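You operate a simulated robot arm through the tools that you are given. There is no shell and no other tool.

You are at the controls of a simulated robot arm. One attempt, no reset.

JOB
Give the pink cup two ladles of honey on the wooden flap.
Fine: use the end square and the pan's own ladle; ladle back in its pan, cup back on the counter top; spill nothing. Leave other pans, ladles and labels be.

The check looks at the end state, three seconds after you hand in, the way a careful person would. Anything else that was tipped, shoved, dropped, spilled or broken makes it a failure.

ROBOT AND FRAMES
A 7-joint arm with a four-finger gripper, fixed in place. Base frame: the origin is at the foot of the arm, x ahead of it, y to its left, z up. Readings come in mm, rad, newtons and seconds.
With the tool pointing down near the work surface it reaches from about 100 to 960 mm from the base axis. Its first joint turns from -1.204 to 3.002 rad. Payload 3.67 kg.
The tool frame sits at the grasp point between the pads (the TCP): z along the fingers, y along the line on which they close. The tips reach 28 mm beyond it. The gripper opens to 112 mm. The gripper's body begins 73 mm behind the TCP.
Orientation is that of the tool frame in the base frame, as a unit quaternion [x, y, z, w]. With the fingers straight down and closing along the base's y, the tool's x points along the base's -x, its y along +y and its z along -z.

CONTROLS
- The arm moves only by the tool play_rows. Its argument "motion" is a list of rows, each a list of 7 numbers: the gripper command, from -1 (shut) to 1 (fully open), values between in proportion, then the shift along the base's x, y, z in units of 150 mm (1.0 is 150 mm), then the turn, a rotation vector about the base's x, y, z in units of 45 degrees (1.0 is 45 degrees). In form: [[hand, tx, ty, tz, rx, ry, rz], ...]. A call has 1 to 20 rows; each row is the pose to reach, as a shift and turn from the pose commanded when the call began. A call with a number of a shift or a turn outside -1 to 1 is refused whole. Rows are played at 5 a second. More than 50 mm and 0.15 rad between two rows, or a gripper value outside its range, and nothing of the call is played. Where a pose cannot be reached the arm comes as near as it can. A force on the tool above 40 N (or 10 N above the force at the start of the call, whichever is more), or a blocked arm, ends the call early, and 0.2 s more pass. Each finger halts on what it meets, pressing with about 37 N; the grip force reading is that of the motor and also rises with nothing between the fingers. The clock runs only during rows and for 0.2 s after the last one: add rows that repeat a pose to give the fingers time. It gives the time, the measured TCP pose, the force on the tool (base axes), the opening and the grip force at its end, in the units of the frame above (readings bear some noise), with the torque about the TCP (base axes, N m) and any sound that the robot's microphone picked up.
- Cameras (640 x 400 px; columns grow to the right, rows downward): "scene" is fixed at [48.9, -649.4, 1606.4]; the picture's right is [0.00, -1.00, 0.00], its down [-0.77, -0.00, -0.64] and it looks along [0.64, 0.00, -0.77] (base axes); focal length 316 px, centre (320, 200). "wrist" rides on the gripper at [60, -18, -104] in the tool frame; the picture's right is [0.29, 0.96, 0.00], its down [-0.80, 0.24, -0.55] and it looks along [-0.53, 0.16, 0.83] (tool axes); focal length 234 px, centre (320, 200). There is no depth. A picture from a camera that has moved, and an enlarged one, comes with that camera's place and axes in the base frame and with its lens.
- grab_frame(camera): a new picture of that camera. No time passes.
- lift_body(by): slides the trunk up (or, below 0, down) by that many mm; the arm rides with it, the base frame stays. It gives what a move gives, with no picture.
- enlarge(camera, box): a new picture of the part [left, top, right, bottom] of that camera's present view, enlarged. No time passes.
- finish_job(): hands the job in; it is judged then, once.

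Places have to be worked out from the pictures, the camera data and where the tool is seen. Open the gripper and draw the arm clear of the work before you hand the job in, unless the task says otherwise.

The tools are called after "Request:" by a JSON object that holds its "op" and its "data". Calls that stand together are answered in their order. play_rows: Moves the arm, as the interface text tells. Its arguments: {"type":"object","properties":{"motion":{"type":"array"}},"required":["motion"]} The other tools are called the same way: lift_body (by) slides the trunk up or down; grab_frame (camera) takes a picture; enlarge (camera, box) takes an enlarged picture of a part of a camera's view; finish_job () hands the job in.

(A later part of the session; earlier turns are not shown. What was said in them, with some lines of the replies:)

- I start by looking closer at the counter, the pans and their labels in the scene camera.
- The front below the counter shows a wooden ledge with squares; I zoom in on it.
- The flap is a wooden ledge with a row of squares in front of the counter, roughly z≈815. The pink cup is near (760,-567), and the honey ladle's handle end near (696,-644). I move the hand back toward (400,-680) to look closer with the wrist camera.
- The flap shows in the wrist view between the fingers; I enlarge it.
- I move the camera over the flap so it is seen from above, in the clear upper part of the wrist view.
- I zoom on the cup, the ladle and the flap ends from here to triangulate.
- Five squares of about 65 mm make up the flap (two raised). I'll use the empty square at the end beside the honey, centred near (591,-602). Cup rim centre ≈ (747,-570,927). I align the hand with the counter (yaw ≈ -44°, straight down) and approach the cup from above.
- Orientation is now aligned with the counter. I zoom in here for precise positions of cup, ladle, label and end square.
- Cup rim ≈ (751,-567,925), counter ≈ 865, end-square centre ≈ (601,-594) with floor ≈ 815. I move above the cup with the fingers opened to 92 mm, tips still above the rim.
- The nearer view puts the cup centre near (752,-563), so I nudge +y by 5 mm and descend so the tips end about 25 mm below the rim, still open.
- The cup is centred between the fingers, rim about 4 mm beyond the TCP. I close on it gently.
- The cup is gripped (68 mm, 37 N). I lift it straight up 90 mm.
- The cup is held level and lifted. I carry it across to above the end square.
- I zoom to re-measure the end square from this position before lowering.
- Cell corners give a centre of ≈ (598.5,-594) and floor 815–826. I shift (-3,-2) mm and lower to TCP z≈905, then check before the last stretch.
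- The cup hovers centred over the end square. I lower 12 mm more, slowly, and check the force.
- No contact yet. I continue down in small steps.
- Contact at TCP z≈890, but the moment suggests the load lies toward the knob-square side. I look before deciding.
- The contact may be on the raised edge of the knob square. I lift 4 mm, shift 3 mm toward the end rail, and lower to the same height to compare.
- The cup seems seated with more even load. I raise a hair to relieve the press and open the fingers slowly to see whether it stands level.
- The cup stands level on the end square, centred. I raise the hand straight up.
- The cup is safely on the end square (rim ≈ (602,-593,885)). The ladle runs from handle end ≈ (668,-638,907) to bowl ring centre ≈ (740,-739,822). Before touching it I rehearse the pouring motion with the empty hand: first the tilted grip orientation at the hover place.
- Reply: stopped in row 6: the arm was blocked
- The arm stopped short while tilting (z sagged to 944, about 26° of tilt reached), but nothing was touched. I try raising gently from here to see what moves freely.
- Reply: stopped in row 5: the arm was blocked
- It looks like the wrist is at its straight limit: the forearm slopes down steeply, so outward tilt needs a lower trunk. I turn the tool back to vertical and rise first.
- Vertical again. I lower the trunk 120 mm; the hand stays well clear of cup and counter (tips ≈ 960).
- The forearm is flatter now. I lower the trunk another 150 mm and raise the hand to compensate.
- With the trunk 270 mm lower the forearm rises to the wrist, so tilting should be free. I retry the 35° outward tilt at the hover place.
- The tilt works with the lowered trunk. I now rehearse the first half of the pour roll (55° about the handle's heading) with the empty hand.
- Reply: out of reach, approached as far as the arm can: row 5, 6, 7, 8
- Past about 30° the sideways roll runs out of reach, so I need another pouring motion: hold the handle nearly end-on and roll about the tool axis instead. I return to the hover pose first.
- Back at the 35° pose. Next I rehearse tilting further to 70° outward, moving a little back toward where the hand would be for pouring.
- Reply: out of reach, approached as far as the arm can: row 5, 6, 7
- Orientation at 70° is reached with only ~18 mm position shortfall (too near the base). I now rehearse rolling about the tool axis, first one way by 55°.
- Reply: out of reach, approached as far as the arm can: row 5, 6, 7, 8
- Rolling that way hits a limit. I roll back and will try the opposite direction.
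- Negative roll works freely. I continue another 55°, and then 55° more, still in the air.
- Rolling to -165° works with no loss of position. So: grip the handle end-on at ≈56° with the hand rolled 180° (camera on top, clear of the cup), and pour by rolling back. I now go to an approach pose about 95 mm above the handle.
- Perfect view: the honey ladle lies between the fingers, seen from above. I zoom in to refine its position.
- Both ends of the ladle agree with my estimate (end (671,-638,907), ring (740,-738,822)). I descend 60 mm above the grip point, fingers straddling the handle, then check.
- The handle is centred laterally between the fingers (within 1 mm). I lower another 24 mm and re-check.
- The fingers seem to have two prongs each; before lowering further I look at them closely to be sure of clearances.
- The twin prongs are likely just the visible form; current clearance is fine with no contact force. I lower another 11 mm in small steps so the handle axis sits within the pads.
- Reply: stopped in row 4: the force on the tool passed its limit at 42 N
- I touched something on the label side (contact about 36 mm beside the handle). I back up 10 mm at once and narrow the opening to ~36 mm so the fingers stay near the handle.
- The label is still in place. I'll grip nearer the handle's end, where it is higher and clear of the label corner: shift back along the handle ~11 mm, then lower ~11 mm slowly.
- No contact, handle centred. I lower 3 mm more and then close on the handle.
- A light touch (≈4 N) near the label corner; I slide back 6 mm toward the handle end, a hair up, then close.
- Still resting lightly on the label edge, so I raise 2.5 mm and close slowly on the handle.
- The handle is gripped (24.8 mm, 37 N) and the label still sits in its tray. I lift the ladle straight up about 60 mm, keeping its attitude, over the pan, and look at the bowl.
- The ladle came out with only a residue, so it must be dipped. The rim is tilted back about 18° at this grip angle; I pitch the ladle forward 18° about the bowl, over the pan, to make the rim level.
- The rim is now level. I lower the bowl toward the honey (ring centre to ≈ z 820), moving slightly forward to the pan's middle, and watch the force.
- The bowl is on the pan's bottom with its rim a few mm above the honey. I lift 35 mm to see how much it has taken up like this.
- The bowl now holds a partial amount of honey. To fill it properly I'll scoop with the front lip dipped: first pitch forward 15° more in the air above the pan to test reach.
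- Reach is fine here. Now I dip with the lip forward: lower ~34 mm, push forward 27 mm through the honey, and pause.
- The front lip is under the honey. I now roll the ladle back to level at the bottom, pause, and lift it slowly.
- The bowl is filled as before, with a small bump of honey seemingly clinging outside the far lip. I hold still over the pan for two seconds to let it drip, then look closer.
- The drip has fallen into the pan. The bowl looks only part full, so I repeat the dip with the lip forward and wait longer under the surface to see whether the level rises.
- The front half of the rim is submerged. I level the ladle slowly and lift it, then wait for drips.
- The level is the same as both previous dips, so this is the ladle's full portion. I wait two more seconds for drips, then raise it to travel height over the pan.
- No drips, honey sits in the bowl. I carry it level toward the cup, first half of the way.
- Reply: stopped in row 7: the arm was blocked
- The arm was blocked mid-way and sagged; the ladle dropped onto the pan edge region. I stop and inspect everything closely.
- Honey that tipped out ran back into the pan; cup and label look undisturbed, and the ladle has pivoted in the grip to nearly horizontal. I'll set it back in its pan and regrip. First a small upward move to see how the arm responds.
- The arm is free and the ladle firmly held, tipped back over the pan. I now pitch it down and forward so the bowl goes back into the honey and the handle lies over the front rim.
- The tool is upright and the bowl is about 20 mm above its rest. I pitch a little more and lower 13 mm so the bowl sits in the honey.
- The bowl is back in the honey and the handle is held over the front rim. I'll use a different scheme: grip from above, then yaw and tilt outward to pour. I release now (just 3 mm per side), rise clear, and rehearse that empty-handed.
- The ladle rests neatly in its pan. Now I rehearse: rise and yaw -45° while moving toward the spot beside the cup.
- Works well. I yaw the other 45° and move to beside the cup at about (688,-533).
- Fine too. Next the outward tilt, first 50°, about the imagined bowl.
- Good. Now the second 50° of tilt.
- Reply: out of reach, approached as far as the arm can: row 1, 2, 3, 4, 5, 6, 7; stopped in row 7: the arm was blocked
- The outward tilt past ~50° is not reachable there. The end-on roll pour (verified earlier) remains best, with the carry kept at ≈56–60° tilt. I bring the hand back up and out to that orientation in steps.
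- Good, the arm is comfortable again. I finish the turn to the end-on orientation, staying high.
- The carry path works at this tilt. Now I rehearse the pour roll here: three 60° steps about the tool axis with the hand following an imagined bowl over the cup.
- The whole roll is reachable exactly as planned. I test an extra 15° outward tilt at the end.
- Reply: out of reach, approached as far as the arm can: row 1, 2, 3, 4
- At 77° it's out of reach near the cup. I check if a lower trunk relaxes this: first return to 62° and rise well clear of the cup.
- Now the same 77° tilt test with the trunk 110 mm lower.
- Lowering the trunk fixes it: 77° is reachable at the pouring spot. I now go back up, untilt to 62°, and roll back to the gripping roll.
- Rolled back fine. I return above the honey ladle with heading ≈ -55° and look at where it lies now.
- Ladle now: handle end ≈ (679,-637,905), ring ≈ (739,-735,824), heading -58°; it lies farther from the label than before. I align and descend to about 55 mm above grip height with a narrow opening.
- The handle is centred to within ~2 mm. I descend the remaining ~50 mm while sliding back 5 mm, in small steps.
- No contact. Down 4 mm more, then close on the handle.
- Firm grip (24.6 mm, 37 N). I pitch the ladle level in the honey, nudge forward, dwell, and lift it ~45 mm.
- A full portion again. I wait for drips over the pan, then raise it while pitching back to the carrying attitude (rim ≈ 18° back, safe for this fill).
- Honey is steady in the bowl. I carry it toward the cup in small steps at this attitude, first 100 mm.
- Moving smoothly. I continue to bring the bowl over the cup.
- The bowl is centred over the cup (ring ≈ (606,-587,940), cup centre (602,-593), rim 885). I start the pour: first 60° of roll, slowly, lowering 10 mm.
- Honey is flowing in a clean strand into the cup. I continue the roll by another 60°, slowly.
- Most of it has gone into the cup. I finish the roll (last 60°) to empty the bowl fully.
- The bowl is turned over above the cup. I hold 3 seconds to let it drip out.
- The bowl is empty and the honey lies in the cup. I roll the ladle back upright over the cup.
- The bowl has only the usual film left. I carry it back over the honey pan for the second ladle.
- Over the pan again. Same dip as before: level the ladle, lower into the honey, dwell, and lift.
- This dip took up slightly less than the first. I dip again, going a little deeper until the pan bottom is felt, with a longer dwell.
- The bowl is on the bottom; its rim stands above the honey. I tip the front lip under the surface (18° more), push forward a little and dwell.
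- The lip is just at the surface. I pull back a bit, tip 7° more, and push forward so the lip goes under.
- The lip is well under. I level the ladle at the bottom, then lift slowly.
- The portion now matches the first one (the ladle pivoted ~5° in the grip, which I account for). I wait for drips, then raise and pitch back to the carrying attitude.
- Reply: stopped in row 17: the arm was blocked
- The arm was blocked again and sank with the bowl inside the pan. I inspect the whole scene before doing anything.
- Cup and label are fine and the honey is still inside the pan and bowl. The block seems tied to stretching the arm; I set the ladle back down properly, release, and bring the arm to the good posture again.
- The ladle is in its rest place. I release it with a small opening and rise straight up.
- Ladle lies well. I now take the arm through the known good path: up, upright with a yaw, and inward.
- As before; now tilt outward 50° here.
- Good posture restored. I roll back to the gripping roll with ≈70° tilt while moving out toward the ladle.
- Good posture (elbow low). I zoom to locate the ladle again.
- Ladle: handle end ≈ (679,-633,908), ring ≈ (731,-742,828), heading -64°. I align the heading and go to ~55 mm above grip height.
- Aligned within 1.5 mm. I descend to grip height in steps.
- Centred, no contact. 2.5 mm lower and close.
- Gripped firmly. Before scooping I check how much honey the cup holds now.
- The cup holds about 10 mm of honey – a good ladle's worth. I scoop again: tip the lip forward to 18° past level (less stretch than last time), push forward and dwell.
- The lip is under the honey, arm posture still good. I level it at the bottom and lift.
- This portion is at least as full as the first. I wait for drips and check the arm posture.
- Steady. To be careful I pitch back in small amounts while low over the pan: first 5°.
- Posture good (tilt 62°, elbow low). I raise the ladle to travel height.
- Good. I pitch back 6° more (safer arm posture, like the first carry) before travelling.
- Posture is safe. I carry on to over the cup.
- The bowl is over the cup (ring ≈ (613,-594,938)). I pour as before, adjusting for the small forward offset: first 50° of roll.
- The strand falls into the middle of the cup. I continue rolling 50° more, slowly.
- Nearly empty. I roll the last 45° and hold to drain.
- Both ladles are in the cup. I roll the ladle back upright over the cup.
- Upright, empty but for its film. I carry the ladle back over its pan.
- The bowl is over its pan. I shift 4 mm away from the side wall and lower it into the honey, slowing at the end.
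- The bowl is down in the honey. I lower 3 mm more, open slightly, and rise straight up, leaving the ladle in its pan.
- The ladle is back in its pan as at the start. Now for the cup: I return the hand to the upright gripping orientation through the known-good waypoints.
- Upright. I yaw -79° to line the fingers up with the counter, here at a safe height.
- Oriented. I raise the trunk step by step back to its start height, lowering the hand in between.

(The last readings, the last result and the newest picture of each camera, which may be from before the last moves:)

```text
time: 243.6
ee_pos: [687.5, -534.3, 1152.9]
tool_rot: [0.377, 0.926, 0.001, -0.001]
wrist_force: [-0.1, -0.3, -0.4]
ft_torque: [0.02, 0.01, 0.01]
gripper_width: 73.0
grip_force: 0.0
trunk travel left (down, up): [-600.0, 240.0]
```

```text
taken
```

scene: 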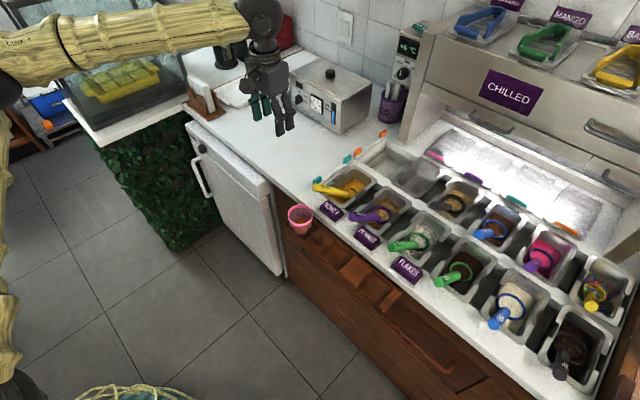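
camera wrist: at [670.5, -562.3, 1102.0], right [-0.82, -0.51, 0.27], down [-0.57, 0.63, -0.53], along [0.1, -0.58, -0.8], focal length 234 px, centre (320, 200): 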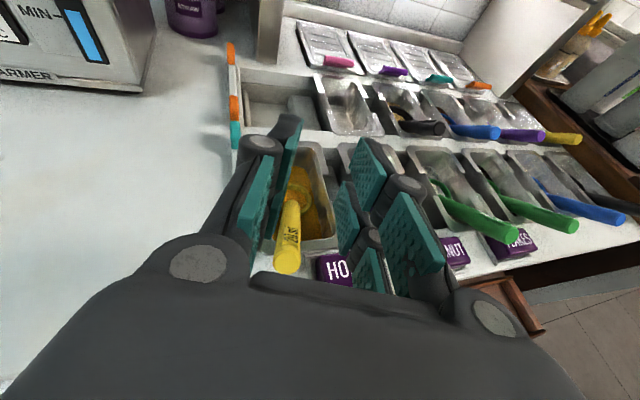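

Trunk is back at its start. I go above the cup with the fingers opened to 81 mm.

Request:
{"op": "play_rows", "data": {"motion": [[0.45, -0.11, -0.078, -0.1, 0, 0, 0], [0.45, -0.22, -0.157, -0.25, 0, 0, 0], [0.45, -0.34, -0.235, -0.4, 0, 0, 0], [0.45, -0.45, -0.313, -0.57, 0, 0, 0], [0.45, -0.57, -0.392, -0.75, 0, 0, 0], [0.45, -0.57, -0.392, -0.75, 0, 0, 0]]}}

Request:
{"op": "grab_frame", "data": {"camera": "wrist"}}

Request:
{"op": "enlarge", "data": {"camera": "wrist", "box": [220, 60, 420, 200]}}

```text
time: 244.9
ee_pos: [603.5, -592.0, 1041.4]
tool_rot: [0.376, 0.926, 0.0, -0.001]
wrist_force: [0.5, 0.1, -0.1]
ft_torque: [-0.01, 0.0, -0.01]
gripper_width: 80.8
grip_force: 0.1
trunk travel left (down, up): [-600.0, 240.0]
```

```text
taken
camera wrist: at [548.6, -560.5, 1143.9], right [0.46, 0.89, 0.0], down [0.74, -0.39, 0.55], along [0.49, -0.25, -0.83], focal length 234 px, centre (320, 200)
```

wrist: 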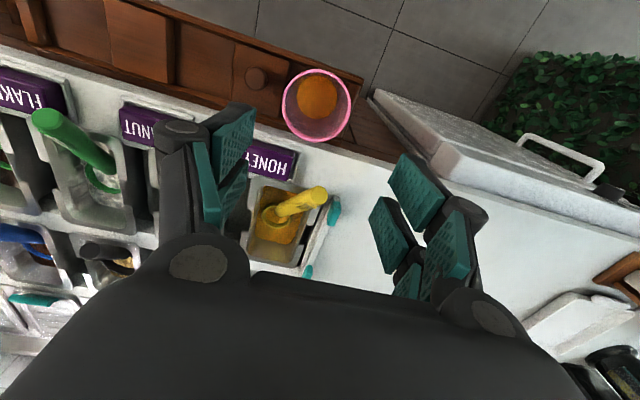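

```text
2.86 times, centred on (320, 130) of wrist
camera zoom: at [548.6, -560.5, 1143.9], right [0.46, 0.89, 0.0], down [0.74, -0.39, 0.55], along [0.49, -0.25, -0.83], focal length 669 px, centre (320, 400)
```

zoom: 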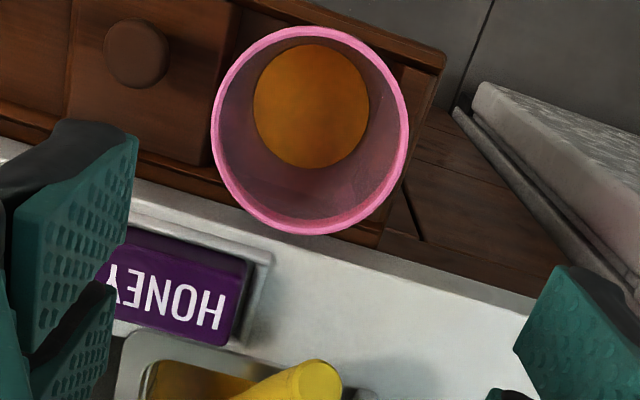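

The cup now stands ≈10 mm nearer the front than I placed it (centre ≈ (594,-588)) but upright in the end square with clean honey inside. I centre over it and descend, fingers open.

Request:
{"op": "play_rows", "data": {"motion": [[0.6, -0.03, 0.012, -0.1, 0, 0, 0], [0.6, -0.06, 0.025, -0.3, 0, 0, 0], [0.6, -0.06, 0.025, -0.5, 0, 0, 0], [0.6, -0.06, 0.025, -0.68, 0, 0, 0], [0.6, -0.06, 0.025, -0.68, 0, 0, 0]]}}

Request:
{"op": "grab_frame", "data": {"camera": "wrist"}}

Request:
{"op": "enlarge", "data": {"camera": "scene", "box": [260, 150, 360, 240]}}

```text
time: 246.2
ee_pos: [596.6, -588.8, 939.0]
tool_rot: [0.377, 0.926, 0.0, -0.001]
wrist_force: [-0.1, 0.1, 0.2]
ft_torque: [-0.04, -0.01, 0.0]
gripper_width: 89.6
grip_force: 0.2
trunk travel left (down, up): [-600.0, 240.0]
```

```text
taken
camera wrist: at [540.2, -558.5, 1041.5], right [0.46, 0.89, 0.0], down [0.74, -0.39, 0.55], along [0.49, -0.25, -0.83], focal length 234 px, centre (320, 200)
```

wrist: 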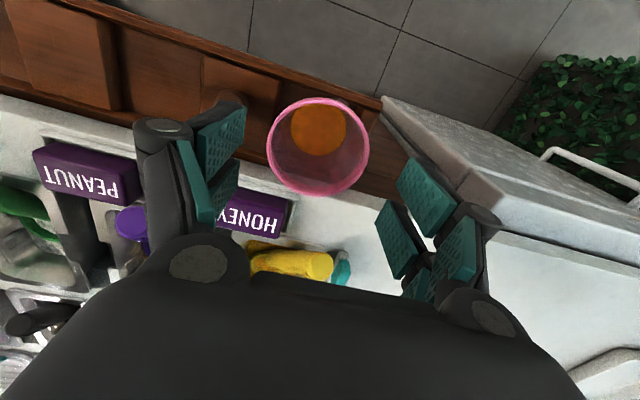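

```text
4.44 times, centred on (310, 195) of scene
camera zoom: at [48.9, -649.4, 1606.4], right [0.0, -1.0, 0.0], down [-0.77, 0.0, -0.64], along [0.64, 0.0, -0.77], focal length 1404 px, centre (364, 222)
```

zoom: 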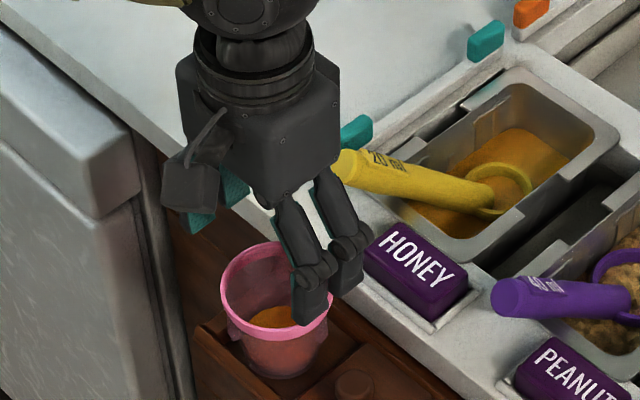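

I correct by (-4,+1) mm and go down 47 mm to grip height.

Request:
{"op": "play_rows", "data": {"motion": [[0.6, -0.015, 0.003, -0.08, 0, 0, 0], [0.6, -0.027, 0.005, -0.17, 0, 0, 0], [0.6, -0.027, 0.005, -0.26, 0, 0, 0], [0.6, -0.027, 0.005, -0.313, 0, 0, 0], [0.6, -0.027, 0.005, -0.313, 0, 0, 0]]}}

Request:
{"op": "grab_frame", "data": {"camera": "wrist"}}

Request:
{"op": "enlarge", "data": {"camera": "scene", "box": [260, 150, 360, 240]}}

```text
time: 247.3
ee_pos: [589.6, -587.6, 891.4]
tool_rot: [0.377, 0.926, 0.001, -0.001]
wrist_force: [0.3, -1.2, -0.4]
ft_torque: [0.0, -0.01, 0.0]
gripper_width: 89.7
grip_force: 0.0
trunk travel left (down, up): [-600.0, 240.0]
```

```text
taken
camera wrist: at [533.6, -557.5, 995.1], right [0.46, 0.89, 0.0], down [0.74, -0.39, 0.55], along [0.49, -0.25, -0.83], focal length 234 px, centre (320, 200)
```

wrist: 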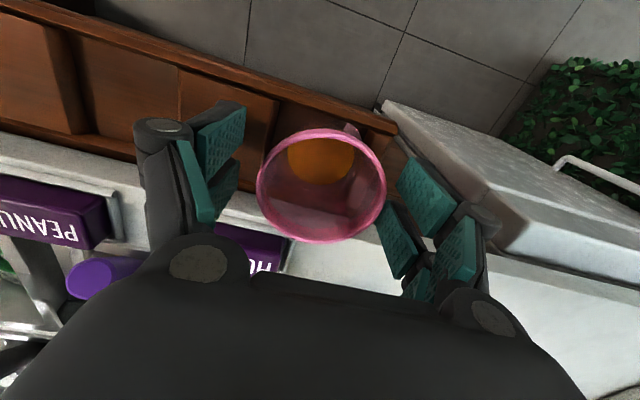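

```text
4.44 times, centred on (310, 195) of scene
camera zoom: at [48.9, -649.4, 1606.4], right [0.0, -1.0, 0.0], down [-0.77, 0.0, -0.64], along [0.64, 0.0, -0.77], focal length 1404 px, centre (364, 222)
```

zoom: 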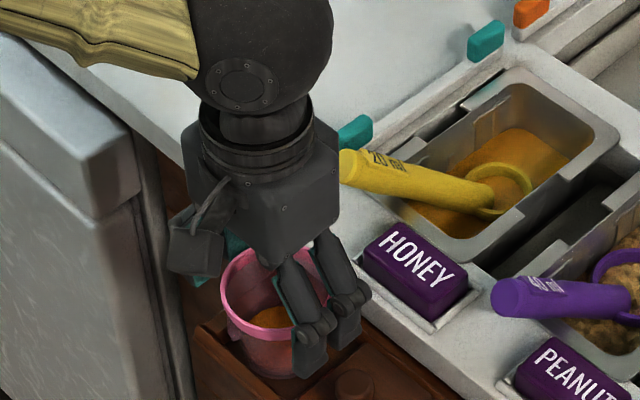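

Well centred. I zoom once to gauge the honey level, then close on the cup.

Request:
{"op": "enlarge", "data": {"camera": "wrist", "box": [250, 110, 400, 250]}}

Request:
{"op": "play_rows", "data": {"motion": [[0.4, 0, 0, 0, 0, 0, 0], [0.3, 0, 0, 0, 0, 0, 0], [0.2, 0, 0, 0, 0, 0, 0], [0.1, 0, 0, 0, 0, 0, 0], [0.1, 0, 0, 0, 0, 0, 0], [0.1, 0, 0, 0, 0, 0, 0]]}}

Request:
{"op": "grab_frame", "data": {"camera": "wrist"}}

```text
2.86 times, centred on (325, 180) of wrist
camera zoom: at [533.6, -557.5, 995.1], right [0.46, 0.89, 0.0], down [0.74, -0.39, 0.55], along [0.49, -0.25, -0.83], focal length 669 px, centre (306, 257)
```

zoom: 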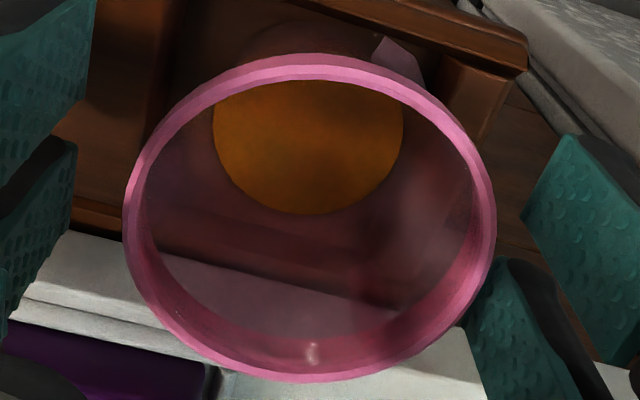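

```text
time: 248.8
ee_pos: [588.4, -588.6, 893.1]
tool_rot: [0.377, 0.926, 0.001, -0.001]
wrist_force: [-1.3, -0.9, 3.4]
ft_torque: [-0.12, 0.04, 0.0]
gripper_width: 67.3
grip_force: 36.4
trunk travel left (down, up): [-600.0, 240.0]
```

```text
taken
camera wrist: at [533.5, -557.5, 995.5], right [0.46, 0.89, 0.0], down [0.74, -0.39, 0.55], along [0.49, -0.25, -0.83], focal length 234 px, centre (320, 200)
```

wrist: 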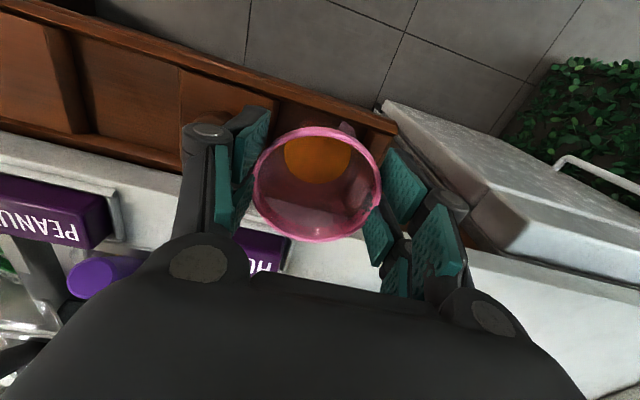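

The cup is held (67 mm, 36 N) with about 12 mm of honey in it. I lift it gently straight up.

Request:
{"op": "play_rows", "data": {"motion": [[0.1, 0, 0, 0.03, 0, 0, 0], [0.1, 0, 0, 0.09, 0, 0, 0], [0.1, 0, 0, 0.18, 0, 0, 0], [0.1, 0, 0, 0.29, 0, 0, 0], [0.1, 0, 0, 0.41, 0, 0, 0], [0.1, 0, 0, 0.53, 0, 0, 0], [0.1, 0, 0, 0.65, 0, 0, 0], [0.1, 0, 0, 0.74, 0, 0, 0], [0.1, 0, 0, 0.79, 0, 0, 0], [0.1, 0, 0, 0.8, 0, 0, 0], [0.1, 0, 0, 0.8, 0, 0, 0]]}}

Request:
{"op": "enlarge", "data": {"camera": "scene", "box": [250, 130, 370, 250]}}

Request:
{"op": "grab_frame", "data": {"camera": "wrist"}}

```text
time: 251.2
ee_pos: [589.2, -590.0, 1013.2]
tool_rot: [0.378, 0.926, 0.001, -0.001]
wrist_force: [-0.1, 0.7, -1.2]
ft_torque: [0.02, 0.0, 0.0]
gripper_width: 67.4
grip_force: 37.3
trunk travel left (down, up): [-600.0, 240.0]
```

```text
3.33 times, centred on (310, 190) of scene
camera zoom: at [48.9, -649.4, 1606.4], right [0.0, -1.0, 0.0], down [-0.77, 0.0, -0.64], along [0.64, 0.0, -0.77], focal length 1053 px, centre (353, 233)
```

zoom: 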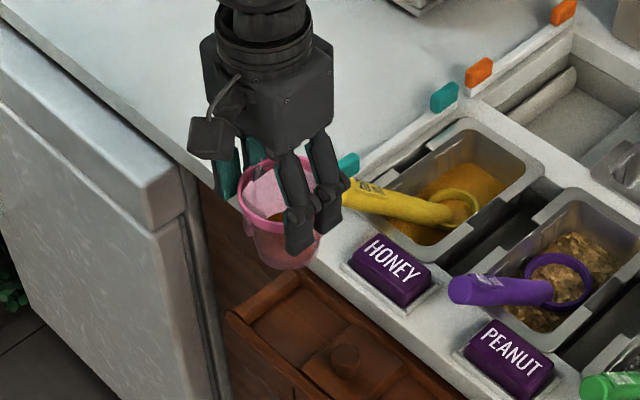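

```text
taken
camera wrist: at [534.4, -558.7, 1114.7], right [0.46, 0.89, 0.0], down [0.74, -0.39, 0.55], along [0.49, -0.25, -0.83], focal length 234 px, centre (320, 200)
```

wrist: 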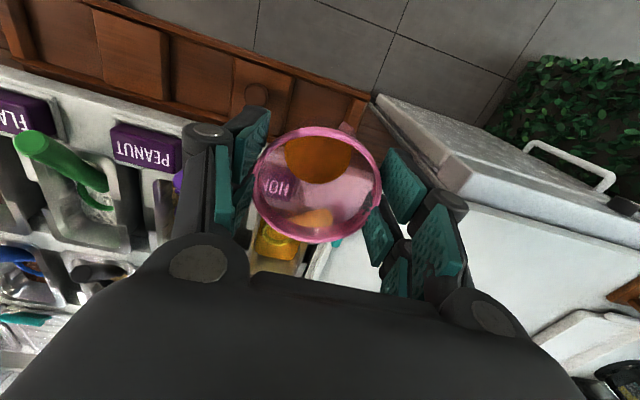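

The end square is clean. I carry the cup level toward its old place on the counter.

Request:
{"op": "play_rows", "data": {"motion": [[0.1, 0.02, 0.003, 0, 0, 0, 0], [0.1, 0.08, 0.014, 0, 0, 0, 0], [0.1, 0.18, 0.031, 0, 0, 0, 0], [0.1, 0.3, 0.052, 0, 0, 0, 0], [0.1, 0.42, 0.073, 0, 0, 0, 0], [0.1, 0.54, 0.094, 0, 0, 0, 0], [0.1, 0.66, 0.115, 0, 0, 0, 0], [0.1, 0.78, 0.136, 0, 0, 0, 0], [0.1, 0.88, 0.153, 0, 0, 0, 0], [0.1, 0.96, 0.167, 0, 0, 0, 0], [0.1, 1.0, 0.173, 0, 0, 0, 0], [0.1, 1.0, 0.173, 0, 0, 0, 0]]}}

Request:
{"op": "enlarge", "data": {"camera": "scene", "box": [250, 110, 370, 230]}}

```text
time: 253.8
ee_pos: [740.2, -562.1, 1012.2]
tool_rot: [0.377, 0.926, 0.001, -0.001]
wrist_force: [0.1, 0.3, -0.1]
ft_torque: [0.0, 0.04, 0.01]
gripper_width: 67.6
grip_force: 36.8
trunk travel left (down, up): [-600.0, 240.0]
```

```text
3.33 times, centred on (310, 170) of scene
camera zoom: at [48.9, -649.4, 1606.4], right [0.0, -1.0, 0.0], down [-0.77, 0.0, -0.64], along [0.64, 0.0, -0.77], focal length 1053 px, centre (353, 300)
```

zoom: 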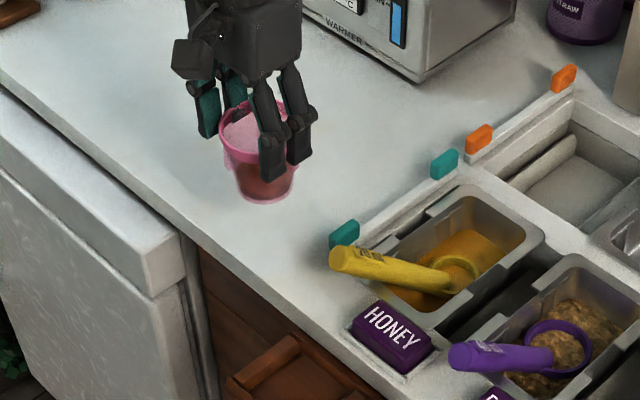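

Now I lower it over its original spot to a few mm above the counter.

Request:
{"op": "play_rows", "data": {"motion": [[0.1, 0.03, 0, -0.05, 0, 0, 0], [0.1, 0.067, 0, -0.15, 0, 0, 0], [0.1, 0.067, 0, -0.26, 0, 0, 0], [0.1, 0.067, 0, -0.37, 0, 0, 0], [0.1, 0.067, 0, -0.45, 0, 0, 0], [0.1, 0.067, 0, -0.5, 0, 0, 0], [0.1, 0.067, 0, -0.51, 0, 0, 0], [0.1, 0.067, 0, -0.51, 0, 0, 0]]}}

Request:
{"op": "play_rows", "data": {"motion": [[0.1, 0, 0, -0.012, 0, 0, 0], [0.1, 0, 0, -0.024, 0, 0, 0], [0.1, 0, 0, -0.024, 0, 0, 0]]}}

```text
time: 255.6
ee_pos: [750.1, -561.9, 934.0]
tool_rot: [0.377, 0.926, 0.002, 0.0]
wrist_force: [0.3, -0.2, -0.8]
ft_torque: [0.04, 0.03, 0.0]
gripper_width: 67.0
grip_force: 36.6
trunk travel left (down, up): [-600.0, 240.0]
```

```text
time: 256.4
ee_pos: [750.2, -561.7, 931.4]
tool_rot: [0.378, 0.926, 0.002, -0.001]
wrist_force: [0.6, -0.1, -0.8]
ft_torque: [0.02, 0.0, -0.01]
gripper_width: 67.4
grip_force: 37.1
trunk travel left (down, up): [-600.0, 240.0]
```

No contact yet; down 2.5 mm more.

Request:
{"op": "play_rows", "data": {"motion": [[0.1, 0, 0, -0.008, 0, 0, 0], [0.1, 0, 0, -0.017, 0, 0, 0], [0.1, 0, 0, -0.017, 0, 0, 0]]}}

```text
time: 257.1
ee_pos: [749.8, -561.0, 931.2]
tool_rot: [0.377, 0.926, 0.001, -0.001]
wrist_force: [0.1, -0.8, -0.5]
ft_torque: [0.0, 0.02, -0.02]
gripper_width: 67.3
grip_force: 37.3
trunk travel left (down, up): [-600.0, 240.0]
```

Request:
{"op": "play_rows", "data": {"motion": [[0.1, 0, 0, -0.01, 0, 0, 0], [0.1, 0, 0, -0.02, 0, 0, 0], [0.1, 0, 0, -0.02, 0, 0, 0]]}}

Request:
{"op": "enlarge", "data": {"camera": "scene", "box": [260, 120, 350, 210]}}

```text
time: 257.9
ee_pos: [749.4, -562.2, 929.6]
tool_rot: [0.377, 0.926, 0.0, 0.002]
wrist_force: [5.6, -2.7, 19.4]
ft_torque: [-0.62, -0.29, 0.16]
gripper_width: 67.3
grip_force: 37.3
trunk travel left (down, up): [-600.0, 240.0]
```

```text
4.44 times, centred on (305, 165) of scene
camera zoom: at [48.9, -649.4, 1606.4], right [0.0, -1.0, 0.0], down [-0.77, 0.0, -0.64], along [0.64, 0.0, -0.77], focal length 1404 px, centre (387, 356)
```

zoom: 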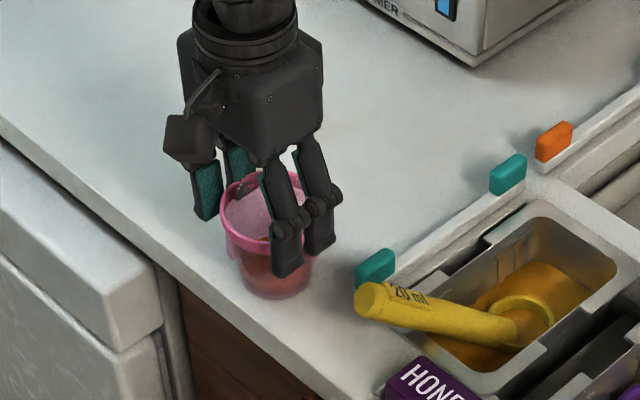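

The cup rests on the counter (≈19 N). I ease up 1.5 mm and open the fingers slowly.

Request:
{"op": "play_rows", "data": {"motion": [[0.1, 0, 0, 0.01, 0, 0, 0], [0.2, 0, 0, 0.01, 0, 0, 0], [0.23, 0, 0, 0.01, 0, 0, 0], [0.27, 0, 0, 0.01, 0, 0, 0], [0.35, 0, 0, 0.01, 0, 0, 0], [0.45, 0, 0, 0.01, 0, 0, 0], [0.55, 0, 0, 0.01, 0, 0, 0], [0.55, 0, 0, 0.01, 0, 0, 0]]}}

Request:
{"op": "grab_frame", "data": {"camera": "wrist"}}

Request:
{"op": "enlarge", "data": {"camera": "scene", "box": [260, 120, 350, 210]}}

```text
time: 259.8
ee_pos: [748.8, -561.3, 926.9]
tool_rot: [0.377, 0.926, 0.002, -0.001]
wrist_force: [0.0, 0.0, -0.5]
ft_torque: [0.01, 0.0, 0.0]
gripper_width: 86.6
grip_force: 0.0
trunk travel left (down, up): [-600.0, 240.0]
```

```text
taken
camera wrist: at [694.2, -531.5, 1030.5], right [0.46, 0.89, 0.0], down [0.74, -0.39, 0.55], along [0.49, -0.25, -0.83], focal length 234 px, centre (320, 200)
```

wrist: 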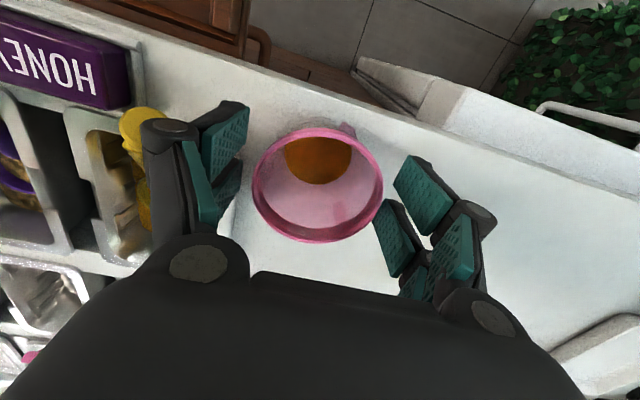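

```text
4.44 times, centred on (305, 165) of scene
camera zoom: at [48.9, -649.4, 1606.4], right [0.0, -1.0, 0.0], down [-0.77, 0.0, -0.64], along [0.64, 0.0, -0.77], focal length 1404 px, centre (387, 356)
```

zoom: 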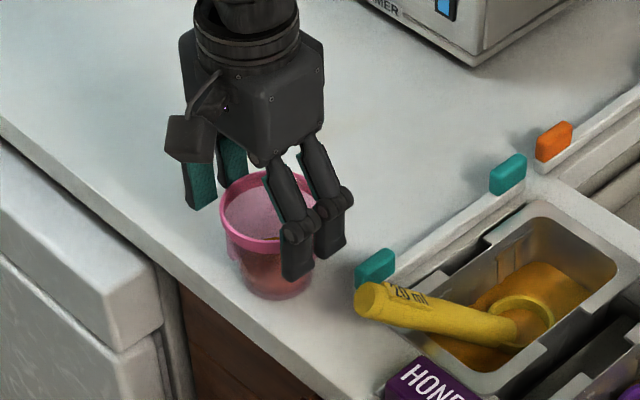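

The cup stands upright on the counter, released. I raise the hand straight up and away.

Request:
{"op": "play_rows", "data": {"motion": [[0.55, 0, 0, 0.1, 0, 0, 0], [0.55, 0, 0, 0.3, 0, 0, 0], [0.55, 0, 0, 0.55, 0, 0, 0], [0.55, 0, 0, 0.8, 0, 0, 0], [0.55, 0, 0, 1.0, 0, 0, 0], [0.55, 0, 0, 1.0, 0, 0, 0]]}}

Request:
{"op": "play_rows", "data": {"motion": [[0.8, -0.2, 0.1, 0.1, 0, 0, 0], [1, -0.45, 0.2, 0.2, 0, 0, 0], [1, -0.7, 0.3, 0.3, 0, 0, 0], [1, -0.95, 0.4, 0.4, 0, 0, 0], [1, -0.95, 0.4, 0.4, 0, 0, 0]]}}

Request:
{"op": "grab_frame", "data": {"camera": "scene"}}

Request:
{"op": "enlarge", "data": {"camera": "scene", "box": [270, 140, 390, 230]}}

Request:
{"op": "enlarge", "data": {"camera": "scene", "box": [270, 190, 430, 310]}}

Request:
{"op": "grab_frame", "data": {"camera": "wrist"}}

```text
time: 261.1
ee_pos: [751.6, -564.1, 1078.7]
tool_rot: [0.377, 0.926, 0.002, -0.001]
wrist_force: [0.3, -0.3, -0.8]
ft_torque: [-0.01, -0.02, 0.0]
gripper_width: 86.6
grip_force: 0.0
trunk travel left (down, up): [-600.0, 240.0]
```

```text
time: 262.4
ee_pos: [606.2, -507.8, 1124.3]
tool_rot: [0.384, 0.923, 0.001, -0.011]
wrist_force: [0.4, 0.1, -0.7]
ft_torque: [-0.05, 0.06, 0.0]
gripper_width: 112.0
grip_force: 0.1
trunk travel left (down, up): [-600.0, 240.0]
```

```text
taken
```

scene: 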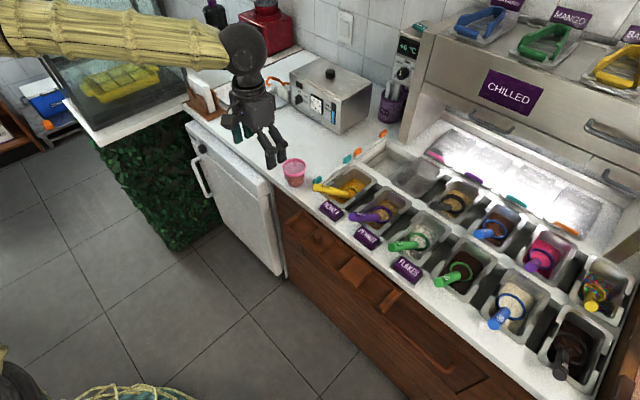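

```text
4.44 times, centred on (330, 185) of scene
camera zoom: at [48.9, -649.4, 1606.4], right [0.0, -1.0, 0.0], down [-0.77, 0.0, -0.64], along [0.64, 0.0, -0.77], focal length 1404 px, centre (276, 267)
```

zoom: 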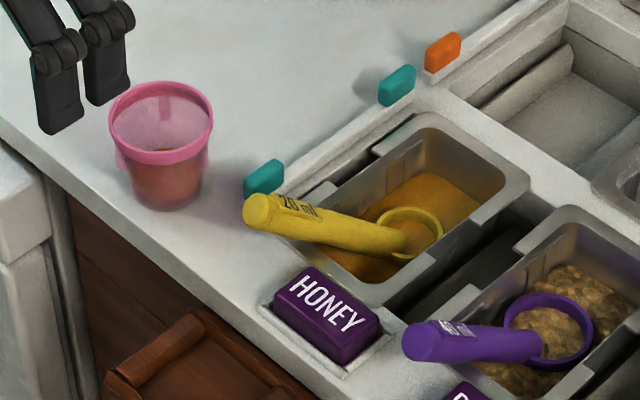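

```text
3.33 times, centred on (350, 250) of scene
camera zoom: at [48.9, -649.4, 1606.4], right [0.0, -1.0, 0.0], down [-0.77, 0.0, -0.64], along [0.64, 0.0, -0.77], focal length 1053 px, centre (220, 33)
```

zoom: 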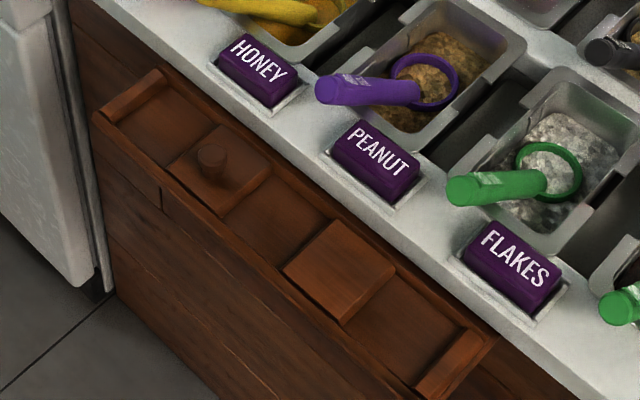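

```text
taken
camera wrist: at [552.7, -477.9, 1228.7], right [0.48, 0.88, 0.0], down [0.74, -0.4, 0.53], along [0.47, -0.26, -0.85], focal length 234 px, centre (320, 200)
```

wrist: 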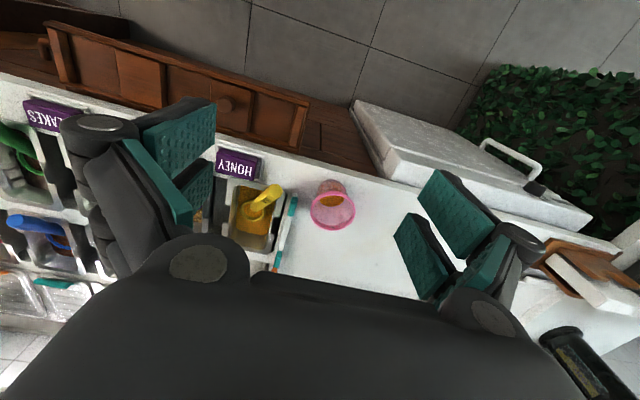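

Everything looks in order. I take a last close look at the cup, label and counter for any drips.

Request:
{"op": "enlarge", "data": {"camera": "scene", "box": [275, 145, 315, 195]}}

Request:
{"op": "enlarge", "data": {"camera": "scene", "box": [305, 165, 375, 225]}}

Request:
{"op": "enlarge", "data": {"camera": "wrist", "box": [190, 60, 400, 280]}}

```text
8.00 times, centred on (295, 170) of scene
camera zoom: at [48.9, -649.4, 1606.4], right [0.0, -1.0, 0.0], down [-0.77, 0.0, -0.64], along [0.64, 0.0, -0.77], focal length 2528 px, centre (520, 440)
```

zoom: 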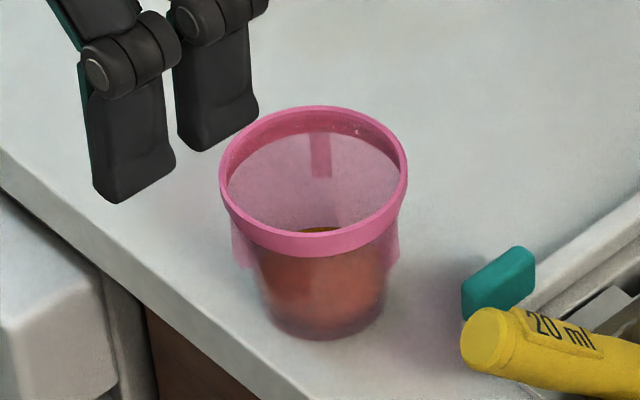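

```text
6.67 times, centred on (340, 195) of scene
camera zoom: at [48.9, -649.4, 1606.4], right [0.0, -1.0, 0.0], down [-0.77, 0.0, -0.64], along [0.64, 0.0, -0.77], focal length 2107 px, centre (187, 233)
```

zoom: 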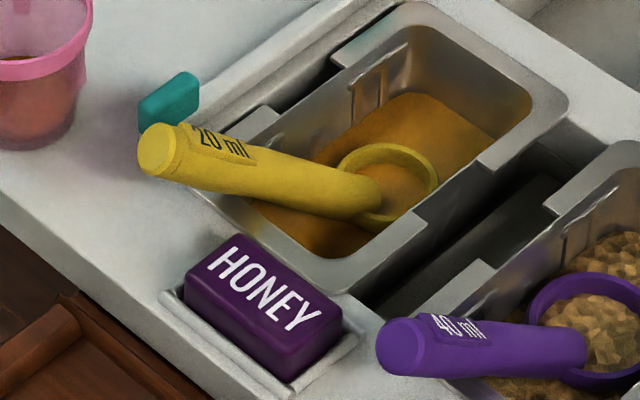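

```text
1.82 times, centred on (295, 170) of wrist
camera zoom: at [552.7, -477.9, 1228.7], right [0.48, 0.88, 0.0], down [0.74, -0.4, 0.53], along [0.47, -0.26, -0.85], focal length 426 px, centre (366, 254)
```

zoom: 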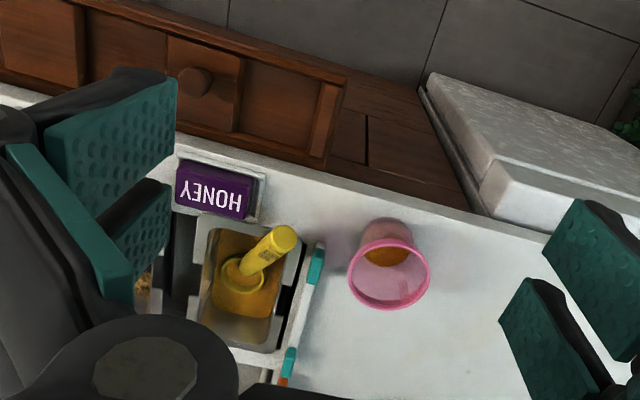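

Request:
{"op": "finish_job", "data": {}}

```text
The job is handed in.
```

I handed the job in. The pink cup has two ladles of honey and stands upright on the counter top about where it started. No spill showed in the last pictures.

- **Ladle fill:** each ladle went in only about half full. The bowl touches the pan bottom while its rim is still above the honey, so no dip came up fuller. I estimate 15–20 ml in the cup in total. If two ladles meant two full 20 ml ladles, the cup is short.
- **Square used:** I poured with the cup on the flap's end square, the one beside the honey pan. During the work the cup got pushed about 10 mm toward the front edge, but it stayed upright on that square. The flap was clean afterwards.
- **Ladle:** the honey pan's own ladle is back in its pan. It lies a few millimetres and a few degrees off its starting position.
- **Honey label:** my fingers pressed on the HONEY label once, at about 42 N. It may have shifted by 1–2 mm, but in the last picture it sits in its tray where it was at the start.
- **Blocked arm:** the arm stalled and sank twice while holding the ladle. Both times the bowl was over the pan, and the honey that ran out the first time went back into it.

The gripper is open, the arm is clear of the work, and the trunk is back at its starting height.
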